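You operate a simulated robot arm through the tools that you are given. There is no shell and no other tool.

Carry out the task below with a simulated robot arm. There is one attempt and no reset: what you move stays moved.

## Task
Wet the felt mat, put the black and blue trays on it, then run one empty stroke.
Fine: pump till the mat turns dark blue; both trays' blanks must stay damp and flat; other trays stay unmoved, dials stay or go to Off.

The check looks at the end state, three seconds after you hand in, the way a careful person would. Anything else that was tipped, shoved, dropped, spilled or broken makes it a failure.

## Robot
A 6-joint arm with a two-finger gripper, fixed in place. Base frame: the origin is at the foot of the arm, x ahead of it, y to its left, z up; the work surface is at about z = 0.74. Lengths are in m, angles in degrees, forces in N, time in s.
Its first joint turns from -166.0 to 166.0 degrees. Payload 2.45 kg.
The TCP is the grasp point between the finger pads, 0.02 m short of the fingertips. In the tool frame z runs along the fingers and y along their closing line. Largest opening 0.14 m; the body of the gripper starts 0.168 m behind the TCP.
Orientation is that of the tool frame in the base frame, as a unit quaternion [w, x, y, z]. With the fingers straight down and closing along the base's y, the tool's x points along the base's -x, its y along +y and its z along -z.

## Interface
- The arm moves only by the tool jog_arm. Its arguments are lists of equal length, an entry for each row: "translation": the shift along the tool's x, y, z in m, a list of three; "turn": the turn, a rotation vector about the tool's x, y, z in degrees, a list of three; "jaw": the opening, from 0 (shut) to 1 (fully open). In form: {"translation": [[x, y, z], ...], "turn": [[rx, ry, rz], ...], "jaw": [jaw, ...]}. A call has 1 to 20 rows; each row shifts and turns the commanded pose from where the row before left it, along the tool's axes as they then stand. Each row takes 0.2 s and may step no farther than 0.05 m and 8.6 degrees from the row before; otherwise, or with a gripper value out of range, the whole call is refused. Where a pose cannot be reached the arm comes as near as it can. A force on the tool above 40 N (or 10 N above the force at the start of the call, whichever is more), or a blocked arm, ends the call early, and 0.2 s more pass. Each finger travels about 0.045 m/s and halts on what it meets, pressing with about 37 N; the grip force reading is that of the motor and also rises with nothing between the fingers. The clock runs only during rows and for 0.2 s after the last one: add rows that do not move to give the fingers time. It gives the time, the measured TCP pose, the force on the tool (base axes), the opening and the grip force at its end, in the units of the frame above (readings bear some noise), with the torque about the TCP (base axes, N m) and any sound that the robot's microphone picked up.
- Cameras (640 x 400 px; columns grow to the right, rows downward): "scene" is fixed at [0.4004, -0.6505, 1.5051]; the picture's right is [0.60, -0.80, 0.00], its down [-0.51, -0.38, -0.77] and it looks along [0.62, 0.46, -0.63] (base axes); focal length 292 px, centre (320, 200). "wrist" rides on the gripper at [0.078, 0.011, -0.209] in the tool frame; the picture's right is [-0.14, 0.99, 0.00], its down [-0.92, -0.13, -0.37] and it looks along [-0.37, -0.05, 0.93] (tool axes); focal length 280 px, centre (320, 200). There is no depth. A picture from a camera that has moved, and an enlarged one, comes with that camera's place and axes in the base frame and with its lens.
- camera(camera): a new picture of that camera. The clock stands still meanwhile.
- zoom(camera, box): a new picture of the part [left, top, right, bottom] of that camera's present view, enlarged. The clock stands still meanwhile.
- hand_in(): hands the job in; it is judged then, once.

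Places have to be worked out from the pictures, the camera data and where the tool is seen. Open the gripper and draw the arm clear of the work before you hand the job in, unless the task says otherwise.

The tools are called after ">>>" by a JSON object that holds its "api" and its "payload". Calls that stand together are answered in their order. jog_arm: Moves the arm, as the interface text tells. Its arguments: {"type":"object","properties":{"translation":{"type":"array","items":{"type":"array","items":{"type":"number"}}},"turn":{"type":"array","items":{"type":"array","items":{"type":"number"}}},"jaw":{"type":"array","items":{"type":"number"}}},"required":["translation","turn","jaw"]} The other tools are called the same way: camera (camera) takes a picture; zoom (camera, box) takes an enlarged picture of a part of a camera's view; hand_in () hands the job in.

At the start:

```text
clock: 0.0
eef_pos: [0.8054, 0.071, 1.2397]
orientation: [0.0, 0.001, 1.0, 0.0]
force: [-0.3, 0.6, 0.9]
torque: [0.01, 0.01, 0.0]
finger_gap: 0.1398
grip_force: 0.1
```

scene: 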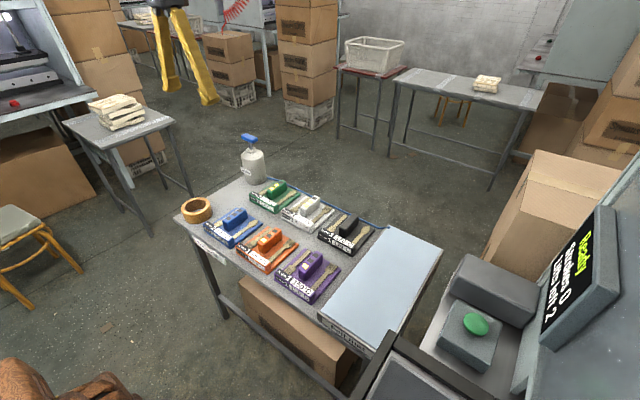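
wrist: 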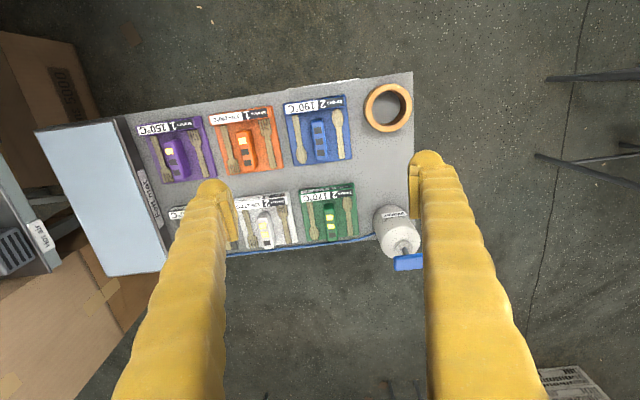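

The pictures show a table with six trays, a spray bottle or pump, a pale-blue felt mat, and a press with a green button to the right. I'll zoom in on the details before I move.

>>> {"api": "zoom", "payload": {"camera": "scene", "box": [170, 120, 450, 360]}}

>>> {"api": "zoom", "payload": {"camera": "scene", "box": [360, 190, 640, 400]}}

>>> {"api": "zoom", "payload": {"camera": "wrist", "box": [0, 70, 240, 290]}}

>>> {"api": "zoom", "payload": {"camera": "wrist", "box": [220, 70, 440, 280]}}

```text
1.67 times, centred on (310, 240) of scene
camera zoom: at [0.4004, -0.6505, 1.5051], right [0.6, -0.8, 0.0], down [-0.51, -0.38, -0.77], along [0.62, 0.46, -0.63], focal length 486 px, centre (337, 133)
```

zoom: 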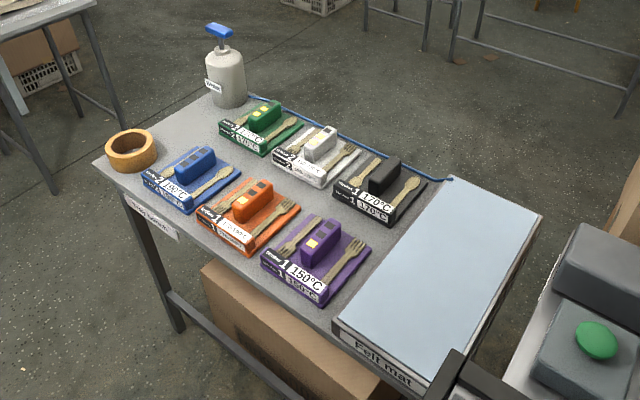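

```text
1.90 times, centred on (500, 295) of scene
camera zoom: at [0.4004, -0.6505, 1.5051], right [0.6, -0.8, 0.0], down [-0.51, -0.38, -0.77], along [0.62, 0.46, -0.63], focal length 556 px, centre (-23, 19)
```

zoom: 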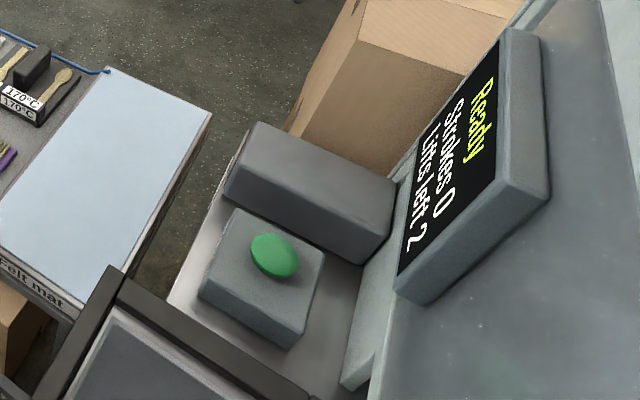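

```text
1.82 times, centred on (120, 180) of wrist
camera zoom: at [0.7279, 0.0808, 1.447], right [0.14, 0.99, 0.0], down [0.92, -0.13, 0.37], along [0.37, -0.05, -0.93], focal length 510 px, centre (684, 236)
```

zoom: 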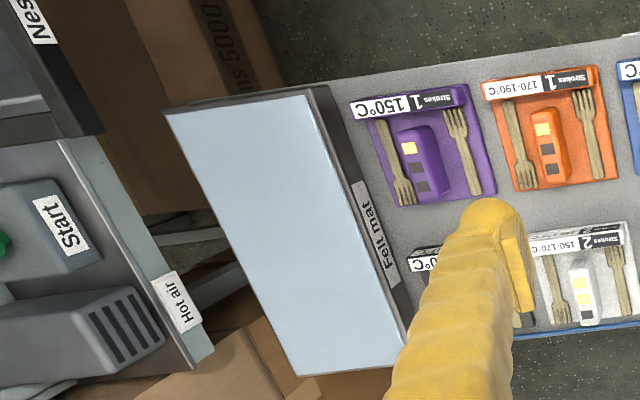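

```text
1.90 times, centred on (330, 175) of wrist
camera zoom: at [0.7279, 0.0808, 1.447], right [0.14, 0.99, 0.0], down [0.92, -0.13, 0.37], along [0.37, -0.05, -0.93], focal length 534 px, centre (301, 248)
```

zoom: 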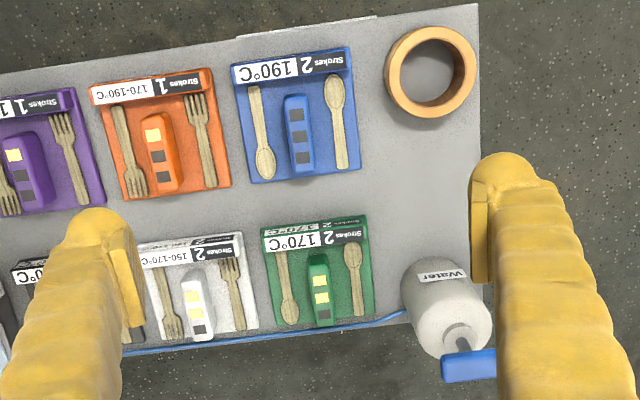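

The bottle is labelled "Water", and the machine has a Start button, a nest and a hot-air blower. I estimate the mat at x 0.73–1.13, y −0.6 to −0.4. I'll move the arm high toward −y to see the machine better.

>>> {"api": "jog_arm", "payload": {"translation": [[0.02, -0.045, -0.01], [0.02, -0.045, -0.01], [0.02, -0.045, -0.01], [0, -0.045, -0.01], [0, -0.045, -0.01], [0, -0.045, 0], [0, -0.045, 0], [0, -0.045, 0]], "turn": [[0, 0, 0], [0, 0, 0], [0, 0, 0], [0, 0, 0], [0, 0, 0], [0, 0, 0], [0, 0, 0], [0, 0, 0]], "jaw": [1, 1, 1, 1, 1, 1, 1, 1]}}

>>> {"api": "camera", "payload": {"camera": "wrist"}}

>>> {"api": "camera", "payload": {"camera": "scene"}}

```text
refused: row 1 steps farther than a row can; nothing moved
```

```text
taken
camera wrist: at [0.7279, 0.0808, 1.447], right [0.14, 0.99, 0.0], down [0.92, -0.13, 0.37], along [0.37, -0.05, -0.93], focal length 280 px, centre (320, 200)
```

wrist: 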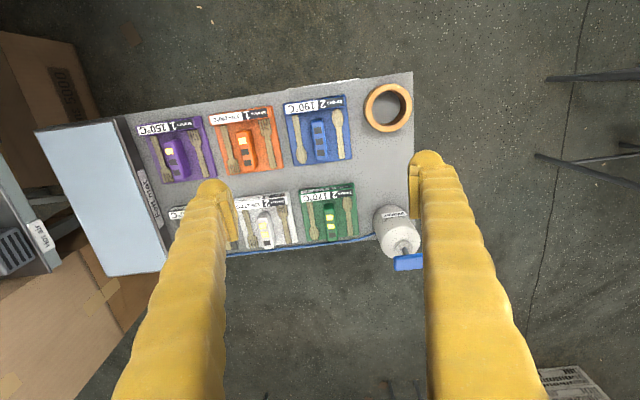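

```text
taken
```

scene: 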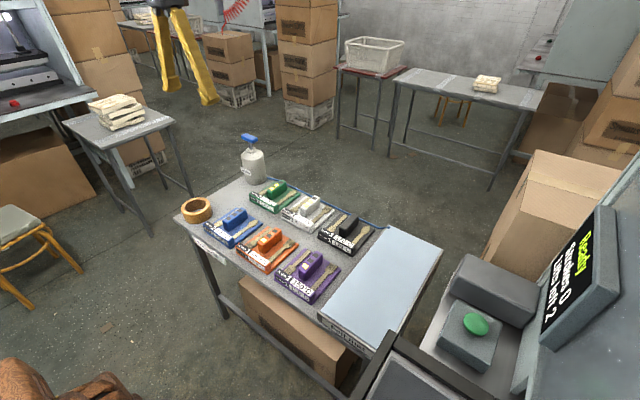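

The call was refused because the step exceeded 0.05 m in total. I'll repeat the move toward −y with smaller steps.

>>> {"api": "jog_arm", "payload": {"translation": [[0, -0.048, 0], [0, -0.048, 0], [0, -0.048, 0], [0, -0.048, 0], [0, -0.048, 0], [0, -0.048, 0], [0, -0.048, 0], [0, -0.048, 0], [0.04, 0, -0.02], [0.04, 0, -0.02]], "turn": [[0, 0, 0], [0, 0, 0], [0, 0, 0], [0, 0, 0], [0, 0, 0], [0, 0, 0], [0, 0, 0], [0, 0, 0], [0, 0, 0], [0, 0, 0]], "jaw": [1, 1, 1, 1, 1, 1, 1, 1, 1, 1]}}

>>> {"api": "camera", "payload": {"camera": "wrist"}}

>>> {"api": "camera", "payload": {"camera": "scene"}}

```text
clock: 2.2
eef_pos: [0.7262, -0.3138, 1.2777]
orientation: [-0.001, 0.001, 1.0, 0.001]
force: [-0.1, 0.2, -1.2]
torque: [0.02, 0.09, -0.02]
finger_gap: 0.1399
grip_force: 0.0
```

```text
taken
camera wrist: at [0.648, -0.3038, 1.4859], right [0.14, 0.99, 0.0], down [0.92, -0.13, 0.37], along [0.36, -0.05, -0.93], focal length 280 px, centre (320, 200)
```

wrist: 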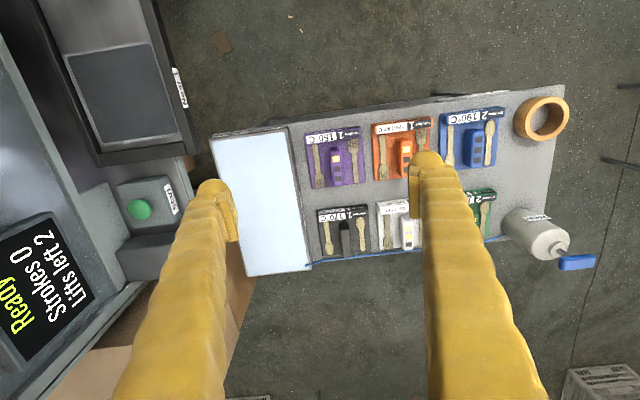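

```text
taken
```

scene: 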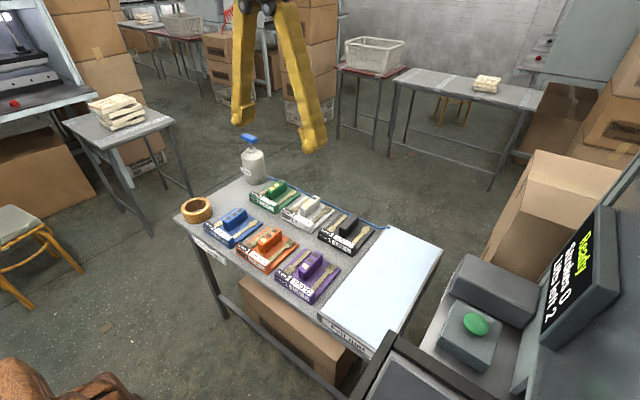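

The mat looks whiter than before, so it may be drying, or it may just be the lighting. I'll zoom in on the machine, the mat and the trays.

>>> {"api": "zoom", "payload": {"camera": "wrist", "box": [0, 0, 240, 200]}}

>>> {"api": "zoom", "payload": {"camera": "wrist", "box": [0, 160, 240, 400]}}

>>> {"api": "zoom", "payload": {"camera": "wrist", "box": [200, 110, 420, 290]}}

>>> {"api": "zoom", "payload": {"camera": "scene", "box": [220, 160, 400, 290]}}

>>> {"api": "zoom", "payload": {"camera": "scene", "box": [310, 300, 480, 400]}}

>>> {"api": "zoom", "payload": {"camera": "scene", "box": [190, 110, 310, 190]}}

```text
2.00 times, centred on (120, 100) of wrist
camera zoom: at [0.648, -0.3038, 1.4859], right [0.14, 0.99, 0.0], down [0.92, -0.13, 0.37], along [0.36, -0.05, -0.93], focal length 561 px, centre (720, 400)
```

zoom: 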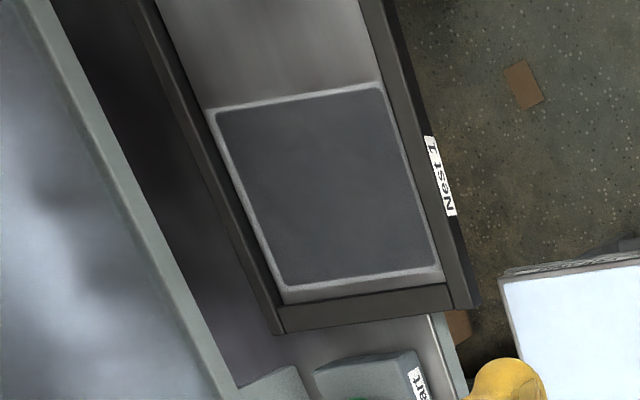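

```text
1.67 times, centred on (120, 280) of wrist
camera zoom: at [0.648, -0.3038, 1.4859], right [0.14, 0.99, 0.0], down [0.92, -0.13, 0.37], along [0.36, -0.05, -0.93], focal length 467 px, centre (653, 67)
```

zoom: 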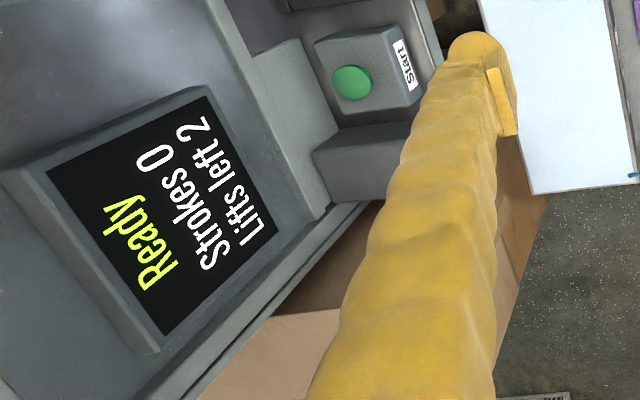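

```text
2.22 times, centred on (310, 200) of wrist
camera zoom: at [0.648, -0.3038, 1.4859], right [0.14, 0.99, 0.0], down [0.92, -0.13, 0.37], along [0.36, -0.05, -0.93], focal length 623 px, centre (342, 200)
```

zoom: 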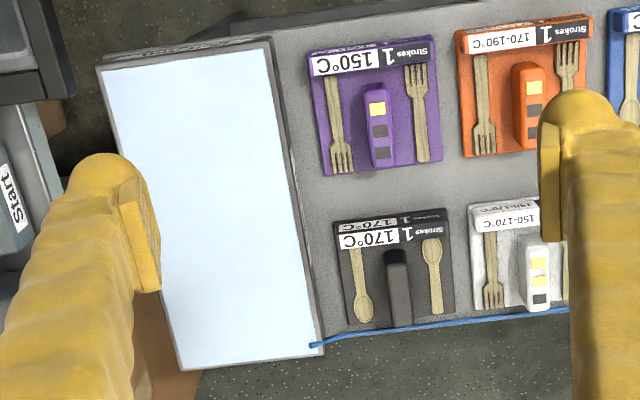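

```text
3.08 times, centred on (310, 225) of scene
camera zoom: at [0.4004, -0.6505, 1.5051], right [0.6, -0.8, 0.0], down [-0.51, -0.38, -0.77], along [0.62, 0.46, -0.63], focal length 898 px, centre (351, 123)
```

zoom: 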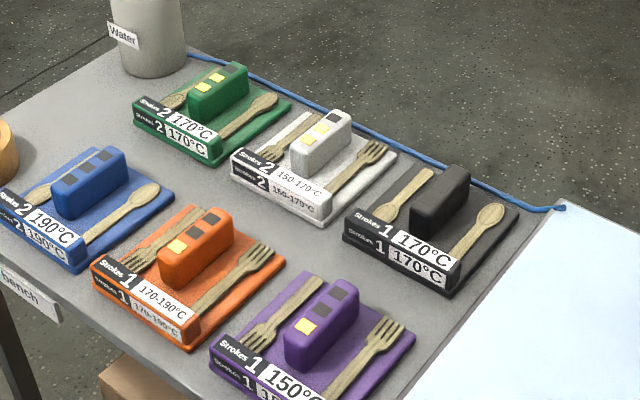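

```text
3.76 times, centred on (395, 350) of scene
camera zoom: at [0.4004, -0.6505, 1.5051], right [0.6, -0.8, 0.0], down [-0.51, -0.38, -0.77], along [0.62, 0.46, -0.63], focal length 1098 px, centre (38, -365)
```

zoom: 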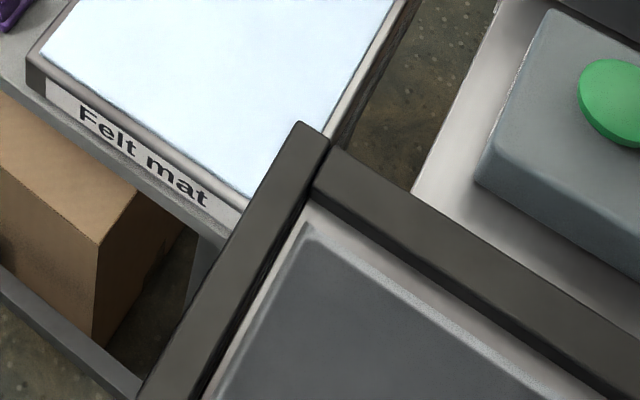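

```text
5.00 times, centred on (250, 150) of scene
camera zoom: at [0.4004, -0.6505, 1.5051], right [0.6, -0.8, 0.0], down [-0.51, -0.38, -0.77], along [0.62, 0.46, -0.63], focal length 1459 px, centre (670, 450)
```

zoom: 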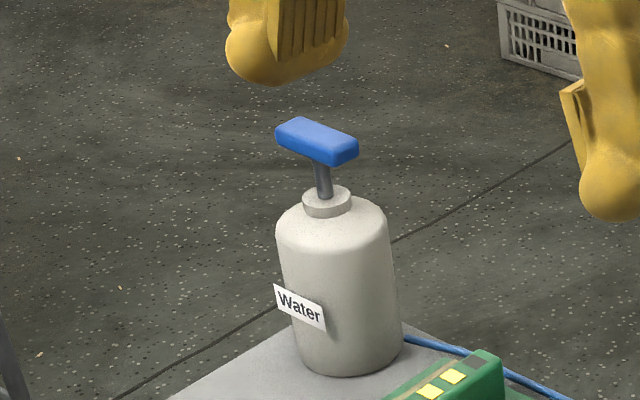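

Judging from the views, the pump knob's top is at about (1.09, 0.22, 0.955) and the mat spans x 0.735–1.138, y −0.592 to −0.404. The black tray is at about (1.045, −0.287) and the button at about (0.83, −0.72, 0.93). I'll go back toward the pump, shut the fingers and tilt the tool outward for reach.

>>> {"api": "jog_arm", "payload": {"translation": [[0, 0.0443, 0], [0, 0.0443, 0], [0, 0.0443, 0], [0, 0.0443, 0], [0, 0.0443, 0], [0, 0.0443, 0], [0, 0.0443, 0], [0, 0.0443, 0], [0, 0.0443, 0], [0, 0.0443, 0], [0, 0.0443, 0], [0, 0.0443, 0], [0, 0, 0], [0, 0, 0], [0, 0, 0], [0, 0, 0], [0, 0, 0]], "turn": [[0, 0, 0], [0, 0, 0], [0, 0, 0], [0, 0, 0], [0, 0, 0], [0, 0, 0], [0, 0, 0], [0, 0, 0], [0, 0, 0], [0, 0, 0], [0, 0, 0], [0, 0, 0], [0, -7, 0], [0, -7, 0], [0, -7, 0], [0, -7, 0], [0, -7, 0]], "jaw": [0, 0, 0, 0, 0, 0, 0, 0, 0, 0, 0, 0, 0, 0, 0, 0, 0]}}

>>> {"api": "camera", "payload": {"camera": "scene"}}

>>> {"api": "camera", "payload": {"camera": "wrist"}}

```text
clock: 5.8
eef_pos: [0.7254, 0.2184, 1.2793]
orientation: [0.301, -0.001, 0.954, 0.0]
force: [0.2, -0.2, -0.8]
torque: [0.02, 0.02, -0.01]
finger_gap: 0.0
grip_force: 29.3
```

```text
taken
```

scene: 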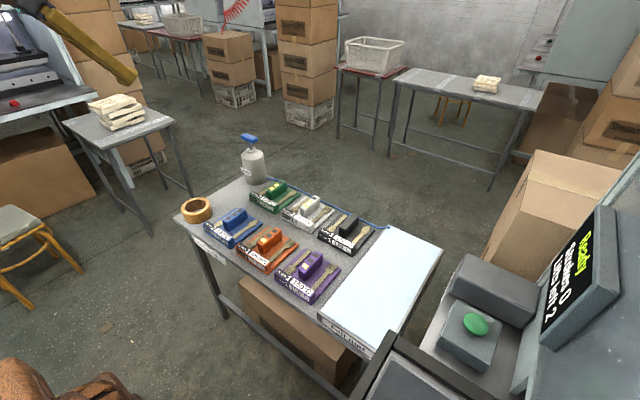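

```text
taken
camera wrist: at [0.5419, 0.2286, 1.4042], right [0.11, 0.99, 0.08], down [0.54, -0.13, 0.83], along [0.83, -0.05, -0.55], focal length 280 px, centre (320, 200)
```

wrist: 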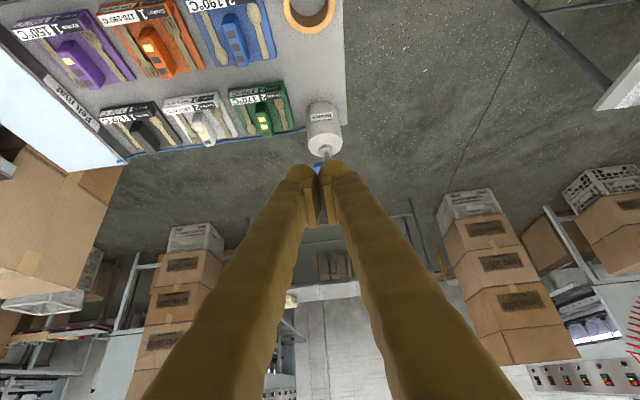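

The mat keeps getting whiter, so it does dry over time. The tilted pose works, so I'll move to just above the pump knob.

>>> {"api": "jog_arm", "payload": {"translation": [[-0.0192, 0, 0.0433], [-0.0192, 0, 0.0433], [-0.0192, 0, 0.0433], [-0.0192, 0, 0.0433], [-0.0192, 0, 0.0433], [-0.0192, 0, 0.0433], [-0.0192, 0, 0.0433], [-0.0192, 0, 0.0433], [-0.0192, 0, 0.0433]], "turn": [[0, 0, 0], [0, 0, 0], [0, 0, 0], [0, 0, 0], [0, 0, 0], [0, 0, 0], [0, 0, 0], [0, 0, 0], [0, 0, 0]], "jaw": [0, 0, 0, 0, 0, 0, 0, 0, 0]}}

>>> {"api": "zoom", "payload": {"camera": "scene", "box": [170, 50, 330, 190]}}

>>> {"api": "camera", "payload": {"camera": "wrist"}}

>>> {"api": "camera", "payload": {"camera": "scene"}}

```text
clock: 7.8
eef_pos: [1.0915, 0.2196, 1.0589]
orientation: [0.302, 0.0, 0.953, 0.0]
force: [0.9, -0.1, 0.6]
torque: [-0.01, 0.04, 0.01]
finger_gap: 0.0
grip_force: 29.1
```

```text
2.86 times, centred on (250, 120) of scene
camera zoom: at [0.4004, -0.6505, 1.5051], right [0.6, -0.8, 0.0], down [-0.51, -0.38, -0.77], along [0.62, 0.46, -0.63], focal length 834 px, centre (520, 429)
```

zoom: 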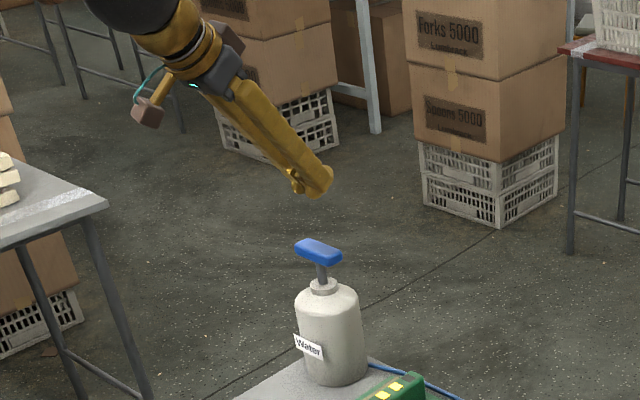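

```text
taken
camera wrist: at [0.9077, 0.2289, 1.1845], right [0.11, 0.99, 0.08], down [0.54, -0.13, 0.83], along [0.83, -0.05, -0.55], focal length 280 px, centre (320, 200)
```

wrist: 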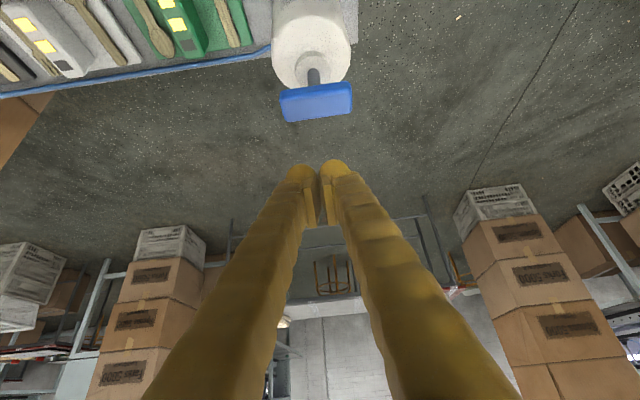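

```text
taken
```

scene: 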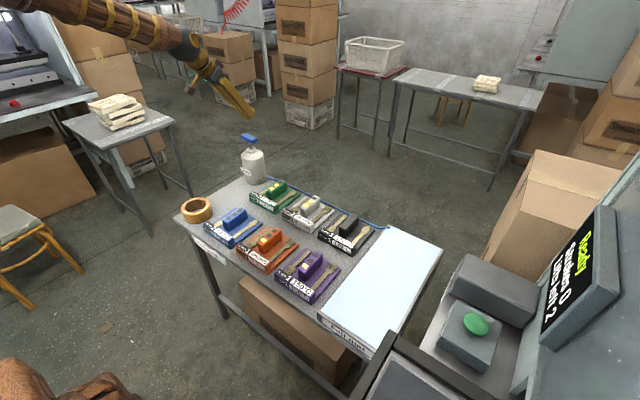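

The knob sits just under the fingertips at about (1.086, 0.223), with its top near z 0.955. I'll lower straight down, slowing as I near the knob, and begin the first pump.

>>> {"api": "jog_arm", "payload": {"translation": [[0.0148, 0.003, 0.0182], [0.0115, 0, 0.0164], [0.0115, 0, 0.0164], [0.0057, 0, 0.0082], [0.0057, 0, 0.0082], [0.0057, 0, 0.0082], [0.0057, 0, 0.0082]], "turn": [[0, 0, 0], [0, 0, 0], [0, 0, 0], [0, 0, 0], [0, 0, 0], [0, 0, 0], [0, 0, 0]], "jaw": [0, 0, 0, 0, 0, 0, 0]}}

>>> {"api": "zoom", "payload": {"camera": "scene", "box": [170, 50, 330, 190]}}

>>> {"api": "camera", "payload": {"camera": "scene"}}

```text
clock: 9.4
eef_pos: [1.0907, 0.2224, 0.9574]
orientation: [0.302, 0.0, 0.953, 0.001]
force: [-4.3, -2.0, 24.9]
torque: [-0.03, 0.17, -0.07]
finger_gap: 0.0057
grip_force: 29.2
```

```text
2.86 times, centred on (250, 120) of scene
camera zoom: at [0.4004, -0.6505, 1.5051], right [0.6, -0.8, 0.0], down [-0.51, -0.38, -0.77], along [0.62, 0.46, -0.63], focal length 834 px, centre (520, 429)
```

zoom: 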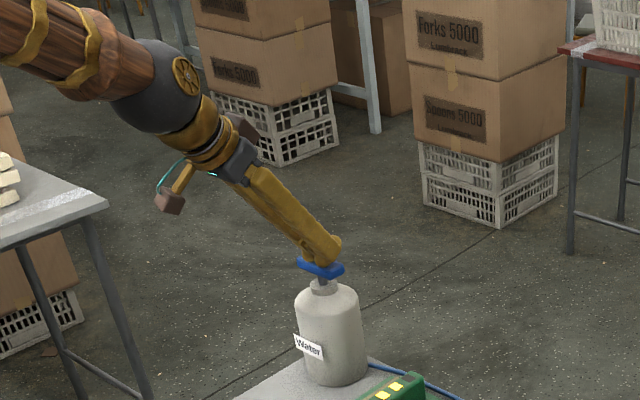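

```text
taken
```

scene: 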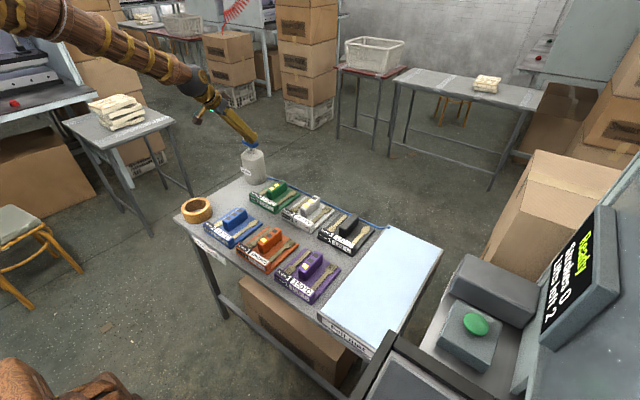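

The knob is pressed, with 25 N on the tool, and the mat already looks slightly bluer. I'll release and do a second stroke to see how much each pump changes the colour.

>>> {"api": "jog_arm", "payload": {"translation": [[-0.0115, 0, -0.0164], [-0.0115, 0, -0.0164], [-0.0057, 0, -0.0082], [0, 0, 0], [0.0115, 0, 0.0164], [0.0115, 0, 0.0164], [0.0057, 0, 0.0082], [0.0034, 0, 0.0049], [0, 0, 0]], "turn": [[0, 0, 0], [0, 0, 0], [0, 0, 0], [0, 0, 0], [0, 0, 0], [0, 0, 0], [0, 0, 0], [0, 0, 0], [0, 0, 0]], "jaw": [0, 0, 0, 0, 0, 0, 0, 0, 0]}}

>>> {"api": "zoom", "payload": {"camera": "scene", "box": [170, 50, 330, 190]}}

>>> {"api": "camera", "payload": {"camera": "scene"}}

```text
clock: 11.2
eef_pos: [1.092, 0.222, 0.9575]
orientation: [0.304, -0.001, 0.953, 0.001]
force: [1.8, 0.3, 15.7]
torque: [0.03, -0.03, -0.01]
finger_gap: 0.0059
grip_force: 28.9
stopped in row 8: the force on the tool passed its limit at 47 N (the readings are from after the stop); the commanded pose is now the measured one
```

```text
2.86 times, centred on (250, 120) of scene
camera zoom: at [0.4004, -0.6505, 1.5051], right [0.6, -0.8, 0.0], down [-0.51, -0.38, -0.77], along [0.62, 0.46, -0.63], focal length 834 px, centre (520, 429)
```

zoom: 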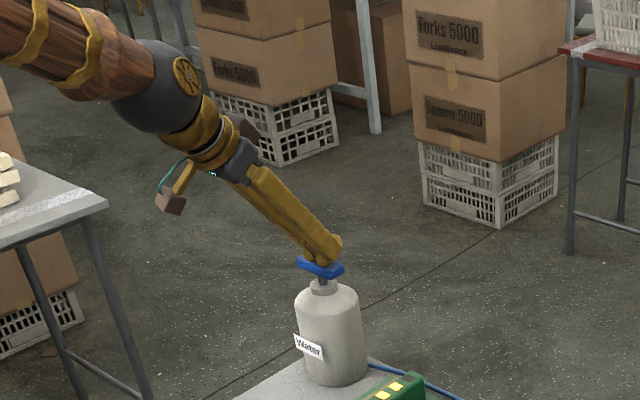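

```text
taken
```

scene: 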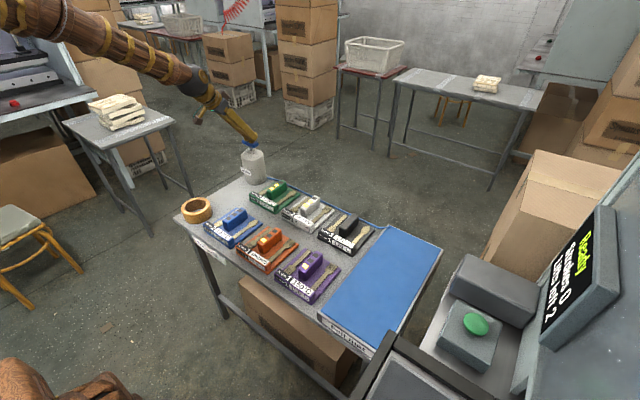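

The mat is clearly blue after two strokes, and the pump bottoms out at TCP z of about 0.957. I'll do a third stroke and check the colour.

>>> {"api": "jog_arm", "payload": {"translation": [[-0.0115, 0, -0.0164], [-0.0115, 0, -0.0164], [-0.0057, 0, -0.0082], [0, 0, 0], [0.0115, 0, 0.0164], [0.0115, 0, 0.0164], [0.0057, 0, 0.0082]], "turn": [[0, 0, 0], [0, 0, 0], [0, 0, 0], [0, 0, 0], [0, 0, 0], [0, 0, 0], [0, 0, 0]], "jaw": [0, 0, 0, 0, 0, 0, 0]}}

>>> {"api": "camera", "payload": {"camera": "scene"}}

```text
clock: 12.8
eef_pos: [1.0921, 0.2228, 0.9574]
orientation: [0.304, -0.001, 0.953, 0.001]
force: [-3.4, 1.7, 18.5]
torque: [0.0, 0.15, -0.02]
finger_gap: 0.006
grip_force: 29.6
```

```text
taken
```

scene: 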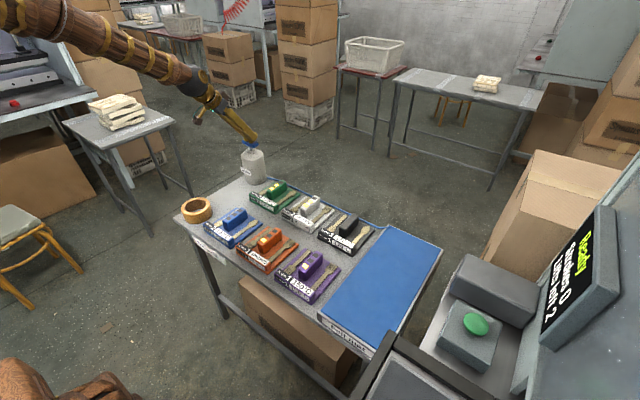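

The mat is a little darker but still mid-blue, so I'll do one more full stroke.

>>> {"api": "jog_arm", "payload": {"translation": [[-0.0115, 0, -0.0164], [-0.0115, 0, -0.0164], [-0.0057, 0, -0.0082], [0, 0, 0], [0.0115, 0, 0.0164], [0.0115, 0, 0.0164], [0.0057, 0, 0.0082], [0, 0, 0]], "turn": [[0, 0, 0], [0, 0, 0], [0, 0, 0], [0, 0, 0], [0, 0, 0], [0, 0, 0], [0, 0, 0], [0, 0, 0]], "jaw": [0, 0, 0, 0, 0, 0, 0, 0]}}

>>> {"api": "camera", "payload": {"camera": "scene"}}

```text
clock: 14.6
eef_pos: [1.0909, 0.2226, 0.9578]
orientation: [0.304, 0.0, 0.953, 0.001]
force: [0.7, -0.4, 21.1]
torque: [-0.02, 0.03, 0.07]
finger_gap: 0.006
grip_force: 28.9
```

```text
taken
```

scene: 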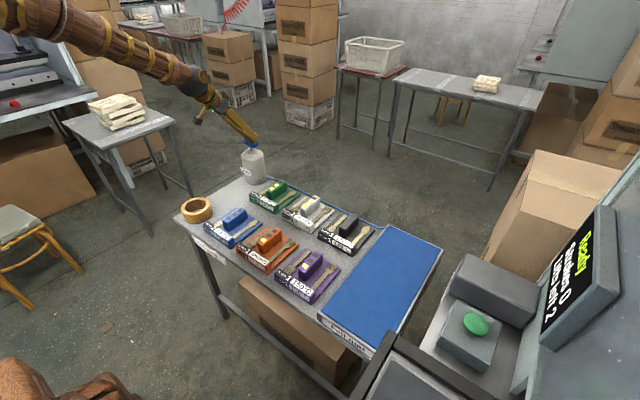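

The mat is darker again but not yet dark blue. I'll add another stroke.

>>> {"api": "jog_arm", "payload": {"translation": [[-0.0115, 0, -0.0164], [-0.0115, 0, -0.0164], [-0.0057, 0, -0.0082], [0, 0, 0], [0.0115, 0, 0.0164], [0.0115, 0, 0.0164], [0.0057, 0, 0.0082], [0, 0, 0]], "turn": [[0, 0, 0], [0, 0, 0], [0, 0, 0], [0, 0, 0], [0, 0, 0], [0, 0, 0], [0, 0, 0], [0, 0, 0]], "jaw": [0, 0, 0, 0, 0, 0, 0, 0]}}

>>> {"api": "camera", "payload": {"camera": "scene"}}

>>> {"api": "zoom", "payload": {"camera": "scene", "box": [280, 190, 460, 360]}}

```text
clock: 16.4
eef_pos: [1.0912, 0.2218, 0.956]
orientation: [0.304, 0.0, 0.953, 0.001]
force: [-2.6, -1.7, 26.1]
torque: [-0.05, 0.2, 0.02]
finger_gap: 0.0061
grip_force: 29.1
```

```text
taken
```

scene: 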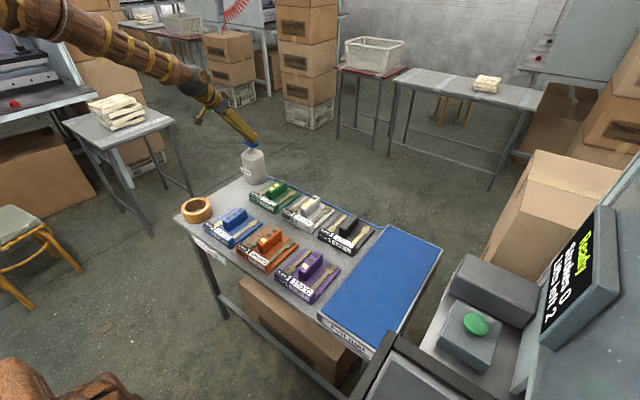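

```text
2.35 times, centred on (370, 275) of scene
camera zoom: at [0.4004, -0.6505, 1.5051], right [0.6, -0.8, 0.0], down [-0.51, -0.38, -0.77], along [0.62, 0.46, -0.63], focal length 686 px, centre (202, 24)
```

zoom: 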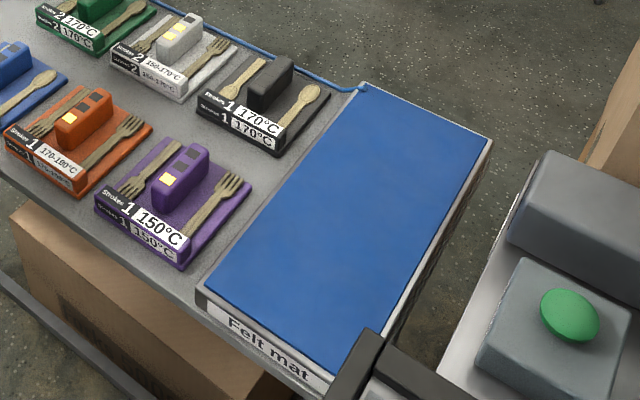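

The colour seems to be levelling off. I'll do two more strokes, pushing slightly deeper to make sure they are full, and compare.

>>> {"api": "jog_arm", "payload": {"translation": [[-0.0115, 0, -0.0164], [-0.0115, 0, -0.0164], [-0.0086, 0, -0.0123], [0, 0, 0], [0.0115, 0, 0.0164], [0.0115, 0, 0.0164], [0.0086, 0, 0.0123], [0.0012, 0, 0.0016], [0, 0, 0]], "turn": [[0, 0, 0], [0, 0, 0], [0, 0, 0], [0, 0, 0], [0, 0, 0], [0, 0, 0], [0, 0, 0], [0, 0, 0], [0, 0, 0]], "jaw": [0, 0, 0, 0, 0, 0, 0, 0, 0]}}

>>> {"api": "zoom", "payload": {"camera": "scene", "box": [280, 190, 460, 360]}}

>>> {"api": "zoom", "payload": {"camera": "scene", "box": [170, 50, 330, 190]}}

```text
clock: 18.4
eef_pos: [1.0903, 0.2205, 0.9565]
orientation: [0.306, 0.0, 0.952, 0.0]
force: [3.7, -0.4, 33.7]
torque: [-0.07, 0.02, 0.1]
finger_gap: 0.006
grip_force: 29.7
```

```text
2.35 times, centred on (370, 275) of scene
camera zoom: at [0.4004, -0.6505, 1.5051], right [0.6, -0.8, 0.0], down [-0.51, -0.38, -0.77], along [0.62, 0.46, -0.63], focal length 686 px, centre (202, 24)
```

zoom: 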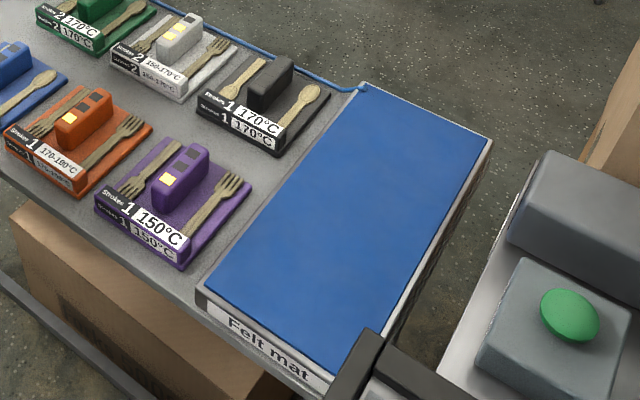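

```text
2.86 times, centred on (250, 120) of scene
camera zoom: at [0.4004, -0.6505, 1.5051], right [0.6, -0.8, 0.0], down [-0.51, -0.38, -0.77], along [0.62, 0.46, -0.63], focal length 834 px, centre (520, 429)
```

zoom: 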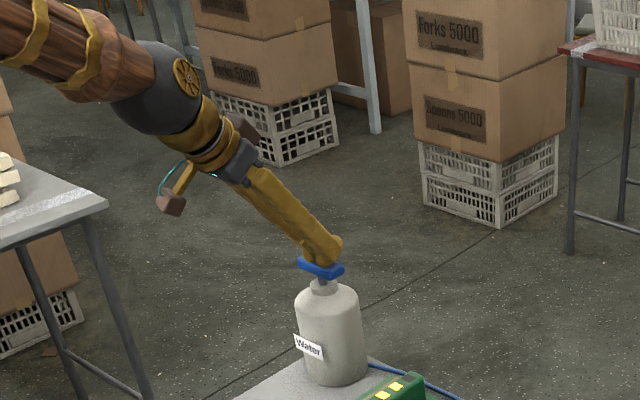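

The colour has saturated at a deep blue. I'll lift off the pump and move over to the black tray, opening the jaw partway, to look at its handle up close.

>>> {"api": "jog_arm", "payload": {"translation": [[-0.0244, 0, -0.0348], [-0.0244, 0, -0.0348], [-0.0244, 0, -0.0348], [-0.0244, 0, -0.0348], [0.0045, -0.0461, -0.0031], [0.0045, -0.0461, -0.0031], [0.0045, -0.0461, -0.0031], [0.0045, -0.0461, -0.0031], [0.0045, -0.0461, -0.0031], [0.0045, -0.0461, -0.0031], [0.0045, -0.0461, -0.0031], [0.0045, -0.0461, -0.0031], [0.0045, -0.0461, -0.0031], [0.0045, -0.0461, -0.0031], [0.0045, -0.0461, -0.0031]], "turn": [[0, 0, 0], [0, 0, 0], [0, 0, 0], [0, 0, 0], [0, 0, 0], [0, 0, 0], [0, 0, 0], [0, 0, 0], [0, 0, 0], [0, 0, 0], [0, 0, 0], [0, 0, 0], [0, 0, 0], [0, 0, 0], [0, 0, 0]], "jaw": [0, 0, 0, 0, 0.5, 0.5, 0.5, 0.5, 0.5, 0.5, 0.5, 0.5, 0.5, 0.5, 0.5]}}

>>> {"api": "camera", "payload": {"camera": "wrist"}}

>>> {"api": "camera", "payload": {"camera": "scene"}}

>>> {"api": "zoom", "payload": {"camera": "scene", "box": [300, 190, 400, 270]}}

```text
clock: 21.6
eef_pos: [1.0295, -0.285, 1.123]
orientation: [0.303, 0.0, 0.953, 0.0]
force: [0.1, -0.4, -0.2]
torque: [-0.02, 0.04, 0.03]
finger_gap: 0.07
grip_force: 0.1
```

```text
taken
camera wrist: at [0.8452, -0.2753, 1.2466], right [0.11, 0.99, 0.08], down [0.54, -0.13, 0.83], along [0.84, -0.05, -0.55], focal length 280 px, centre (320, 200)
```

wrist: 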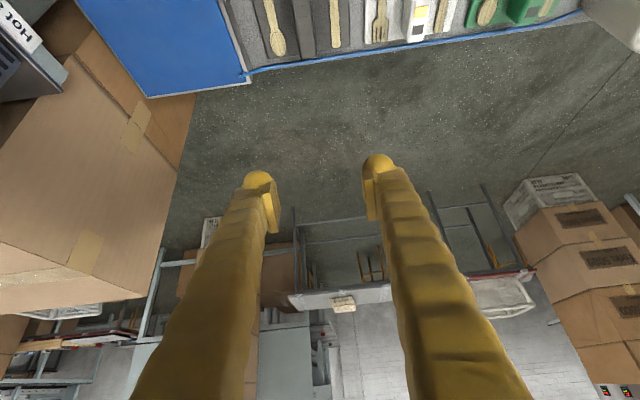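

```text
taken
```

scene: 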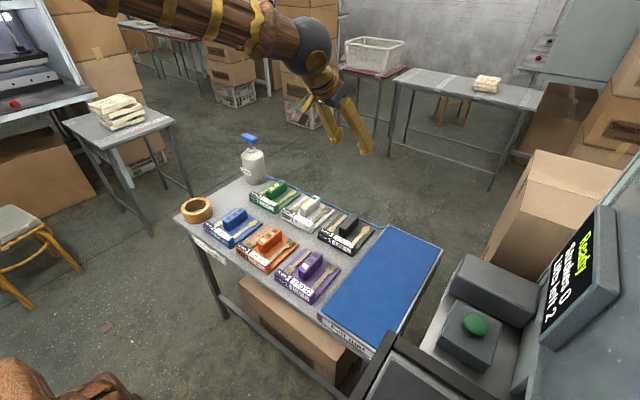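

```text
5.00 times, centred on (350, 230) of scene
camera zoom: at [0.4004, -0.6505, 1.5051], right [0.6, -0.8, 0.0], down [-0.51, -0.38, -0.77], along [0.62, 0.46, -0.63], focal length 1459 px, centre (170, 50)
```

zoom: 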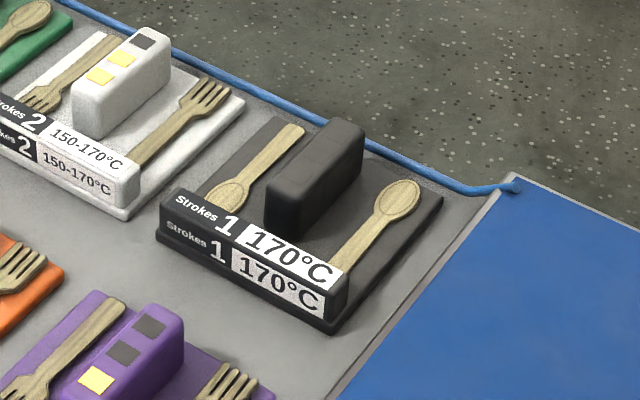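

The black handle sits between two spoons. I'll back off and drop a little so the wrist camera can see the tray from the side and I can measure the handle height.

>>> {"api": "jog_arm", "payload": {"translation": [[0.0369, 0, 0.0178], [0.0369, 0, 0.0178], [0.0369, 0, 0.0178], [0.0369, 0, 0.0178]], "turn": [[0, 0, 0], [0, 0, 0], [0, 0, 0], [0, 0, 0]], "jaw": [0.5, 0.5, 0.5, 0.5]}}

>>> {"api": "camera", "payload": {"camera": "wrist"}}

>>> {"api": "zoom", "payload": {"camera": "wrist", "box": [240, 60, 400, 180]}}

>>> {"api": "camera", "payload": {"camera": "scene"}}

```text
clock: 22.6
eef_pos: [0.9499, -0.2848, 0.98]
orientation: [0.303, 0.0, 0.953, 0.0]
force: [-0.3, -0.2, 0.6]
torque: [0.01, 0.0, 0.0]
finger_gap: 0.0702
grip_force: 0.0
```

```text
taken
camera wrist: at [0.7663, -0.2761, 1.104], right [0.11, 0.99, 0.08], down [0.54, -0.13, 0.83], along [0.84, -0.05, -0.55], focal length 280 px, centre (320, 200)
```

wrist: 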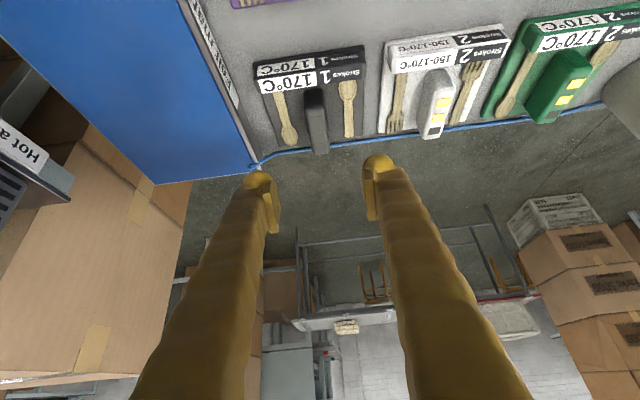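

```text
3.33 times, centred on (320, 120) of wrist
camera zoom: at [0.7663, -0.2761, 1.104], right [0.11, 0.99, 0.08], down [0.54, -0.13, 0.83], along [0.84, -0.05, -0.55], focal length 935 px, centre (320, 467)
```

zoom: 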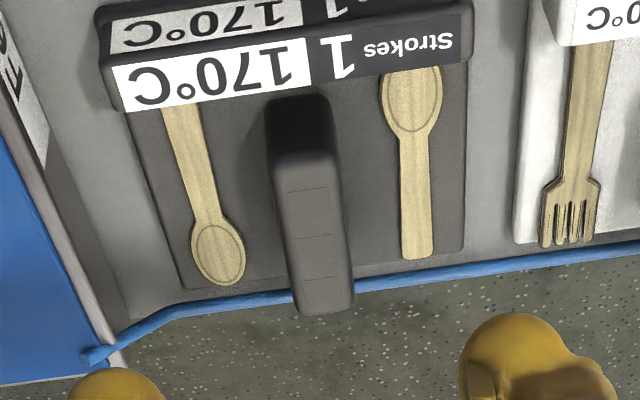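

```text
taken
```

scene: 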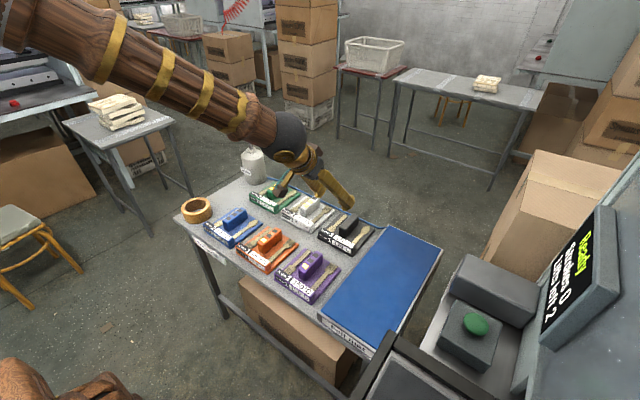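

The black handle's top is at z of about 0.79–0.80, running x 1.01–1.10 at y ≈ −0.2855 and roughly 27 mm wide, with the spoons about 36 mm off its centreline. I'll approach to just above it with the jaw narrowed to about 42 mm.

>>> {"api": "jog_arm", "payload": {"translation": [[-0.0045, -0.0002, 0.0369], [-0.0045, -0.0002, 0.0369], [-0.0045, -0.0002, 0.0369], [-0.0045, -0.0002, 0.0369]], "turn": [[0, 0, 0], [0, 0, 0], [0, 0, 0], [0, 0, 0]], "jaw": [0.3, 0.3, 0.3, 0.3]}}

>>> {"api": "zoom", "payload": {"camera": "wrist", "box": [220, 40, 420, 220]}}

>>> {"api": "zoom", "payload": {"camera": "scene", "box": [280, 150, 440, 270]}}

```text
clock: 23.6
eef_pos: [1.052, -0.2868, 0.8704]
orientation: [0.304, 0.0, 0.953, 0.0]
force: [-0.9, -0.3, 0.9]
torque: [0.01, 0.02, -0.03]
finger_gap: 0.0417
grip_force: 0.2
```

```text
2.22 times, centred on (320, 130) of wrist
camera zoom: at [0.8675, -0.277, 0.9945], right [0.11, 0.99, 0.08], down [0.54, -0.13, 0.83], along [0.84, -0.05, -0.55], focal length 623 px, centre (320, 356)
```

zoom: 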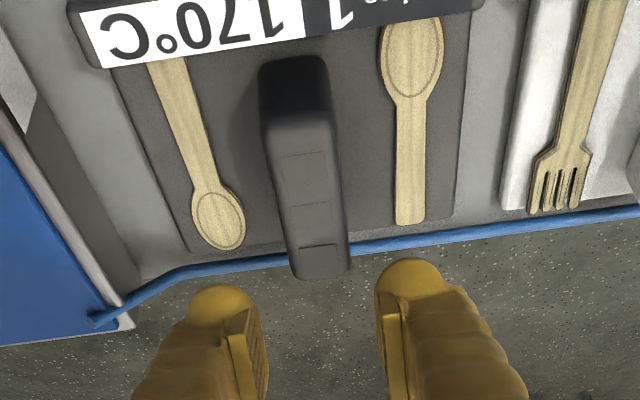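

```text
3.33 times, centred on (360, 210) of scene
camera zoom: at [0.4004, -0.6505, 1.5051], right [0.6, -0.8, 0.0], down [-0.51, -0.38, -0.77], along [0.62, 0.46, -0.63], focal length 972 px, centre (187, 167)
```

zoom: 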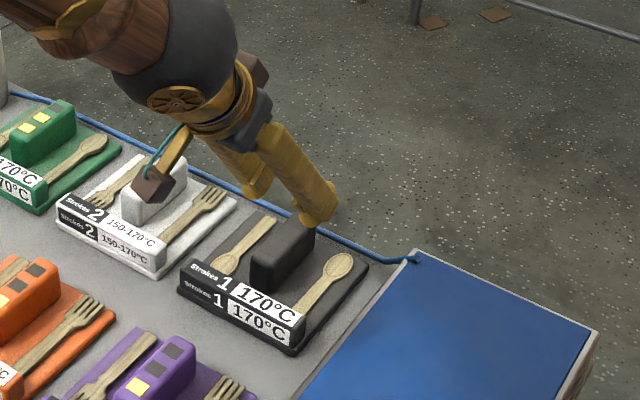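

Using the visible front face, the handle spans z 0.753–0.794 and is centred at about (1.059, −0.286), with the jaw well centred over it. I'll descend to TCP z ≈ 0.787 with the fingers still open.

>>> {"api": "jog_arm", "payload": {"translation": [[0.0114, 0.0002, 0.0174], [0.0114, 0.0001, 0.0174], [0.0114, 0, 0.0174], [0.0114, 0, 0.0174]], "turn": [[0, 0, 0], [0, 0, 0], [0, 0, 0], [0, 0, 0]], "jaw": [0.3, 0.3, 0.3, 0.3]}}

>>> {"api": "zoom", "payload": {"camera": "wrist", "box": [220, 40, 420, 220]}}

>>> {"api": "zoom", "payload": {"camera": "scene", "box": [300, 170, 420, 270]}}

```text
clock: 24.6
eef_pos: [1.0542, -0.2864, 0.7843]
orientation: [0.303, 0.0, 0.953, 0.001]
force: [0.0, 0.0, 0.3]
torque: [0.01, 0.03, 0.01]
finger_gap: 0.042
grip_force: 0.0
```

```text
2.22 times, centred on (320, 130) of wrist
camera zoom: at [0.8697, -0.2772, 0.9096], right [0.11, 0.99, 0.08], down [0.54, -0.13, 0.83], along [0.84, -0.05, -0.55], focal length 623 px, centre (320, 356)
```

zoom: 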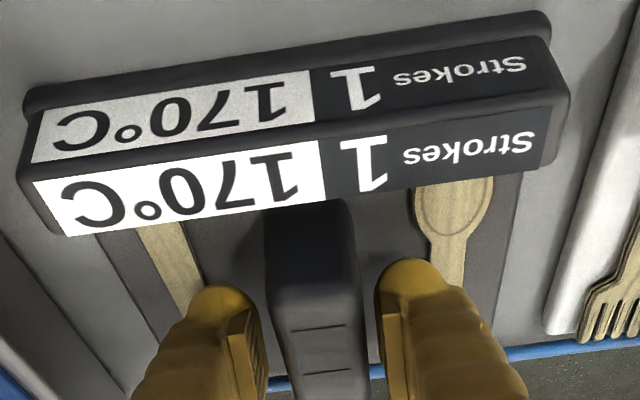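

```text
4.00 times, centred on (360, 220) of scene
camera zoom: at [0.4004, -0.6505, 1.5051], right [0.6, -0.8, 0.0], down [-0.51, -0.38, -0.77], along [0.62, 0.46, -0.63], focal length 1167 px, centre (160, 120)
```

zoom: 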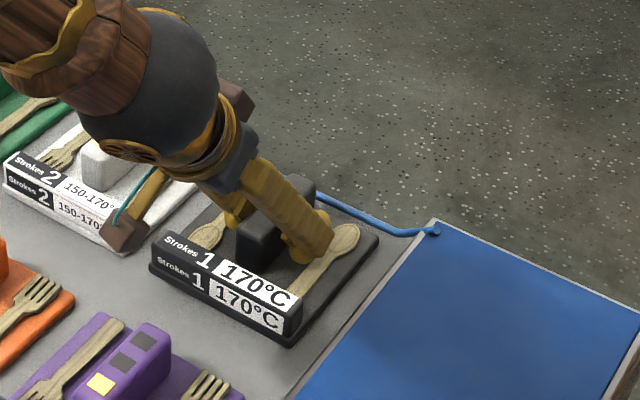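

The fingers straddle the handle without touching the spoons. I'll close the grip.

>>> {"api": "jog_arm", "payload": {"translation": [[0, 0, 0], [0, 0, 0], [0, 0, 0], [0, 0, 0]], "turn": [[0, 0, 0], [0, 0, 0], [0, 0, 0], [0, 0, 0]], "jaw": [0, 0, 0, 0]}}

>>> {"api": "zoom", "payload": {"camera": "wrist", "box": [220, 40, 420, 220]}}

```text
clock: 25.6
eef_pos: [1.0537, -0.2866, 0.7862]
orientation: [0.303, 0.0, 0.953, 0.001]
force: [0.0, 0.4, -0.6]
torque: [-0.01, -0.05, 0.0]
finger_gap: 0.0288
grip_force: 36.4
```

```text
2.22 times, centred on (320, 130) of wrist
camera zoom: at [0.8696, -0.2772, 0.9095], right [0.11, 0.99, 0.08], down [0.54, -0.13, 0.83], along [0.83, -0.05, -0.55], focal length 623 px, centre (320, 356)
```

zoom: 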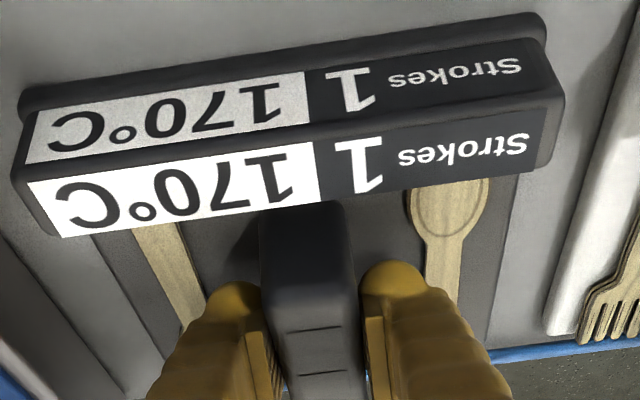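

The grip is firm at a 28.8 mm gap. I'll lift the black tray straight up slowly and check that it hangs level.

>>> {"api": "jog_arm", "payload": {"translation": [[-0.0017, 0, -0.0024], [-0.0035, 0, -0.0049], [-0.0058, 0, -0.0082], [-0.0092, 0, -0.0131], [-0.0116, 0, -0.0163], [-0.0116, 0, -0.0163], [-0.0104, 0, -0.0147], [-0.0069, 0, -0.0098], [-0.0023, 0, -0.0033]], "turn": [[0, 0, 0], [0, 0, 0], [0, 0, 0], [0, 0, 0], [0, 0, 0], [0, 0, 0], [0, 0, 0], [0, 0, 0], [0, 0, 0]], "jaw": [0, 0, 0, 0, 0, 0, 0, 0, 0]}}

>>> {"api": "camera", "payload": {"camera": "scene"}}

>>> {"api": "zoom", "payload": {"camera": "scene", "box": [300, 150, 460, 270]}}

>>> {"api": "camera", "payload": {"camera": "wrist"}}

```text
clock: 27.6
eef_pos: [1.0529, -0.2857, 0.8957]
orientation: [0.303, 0.0, 0.953, 0.001]
force: [-0.5, 0.5, -3.3]
torque: [0.01, -0.07, 0.01]
finger_gap: 0.0291
grip_force: 37.6
```

```text
taken
```

scene: 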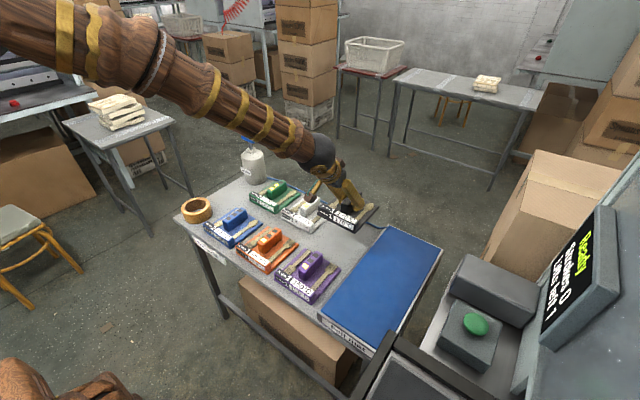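

```text
3.33 times, centred on (380, 210) of scene
camera zoom: at [0.4004, -0.6505, 1.5051], right [0.6, -0.8, 0.0], down [-0.51, -0.38, -0.77], along [0.62, 0.46, -0.63], focal length 972 px, centre (120, 167)
```

zoom: 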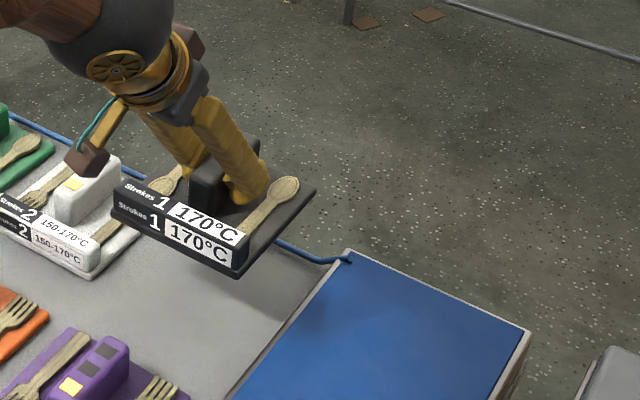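

```text
taken
camera wrist: at [0.8693, -0.2768, 1.02], right [0.11, 0.99, 0.08], down [0.54, -0.13, 0.83], along [0.83, -0.05, -0.55], focal length 280 px, centre (320, 200)
```

wrist: 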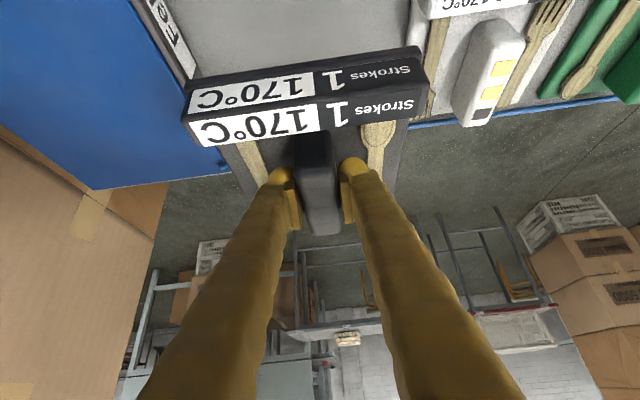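

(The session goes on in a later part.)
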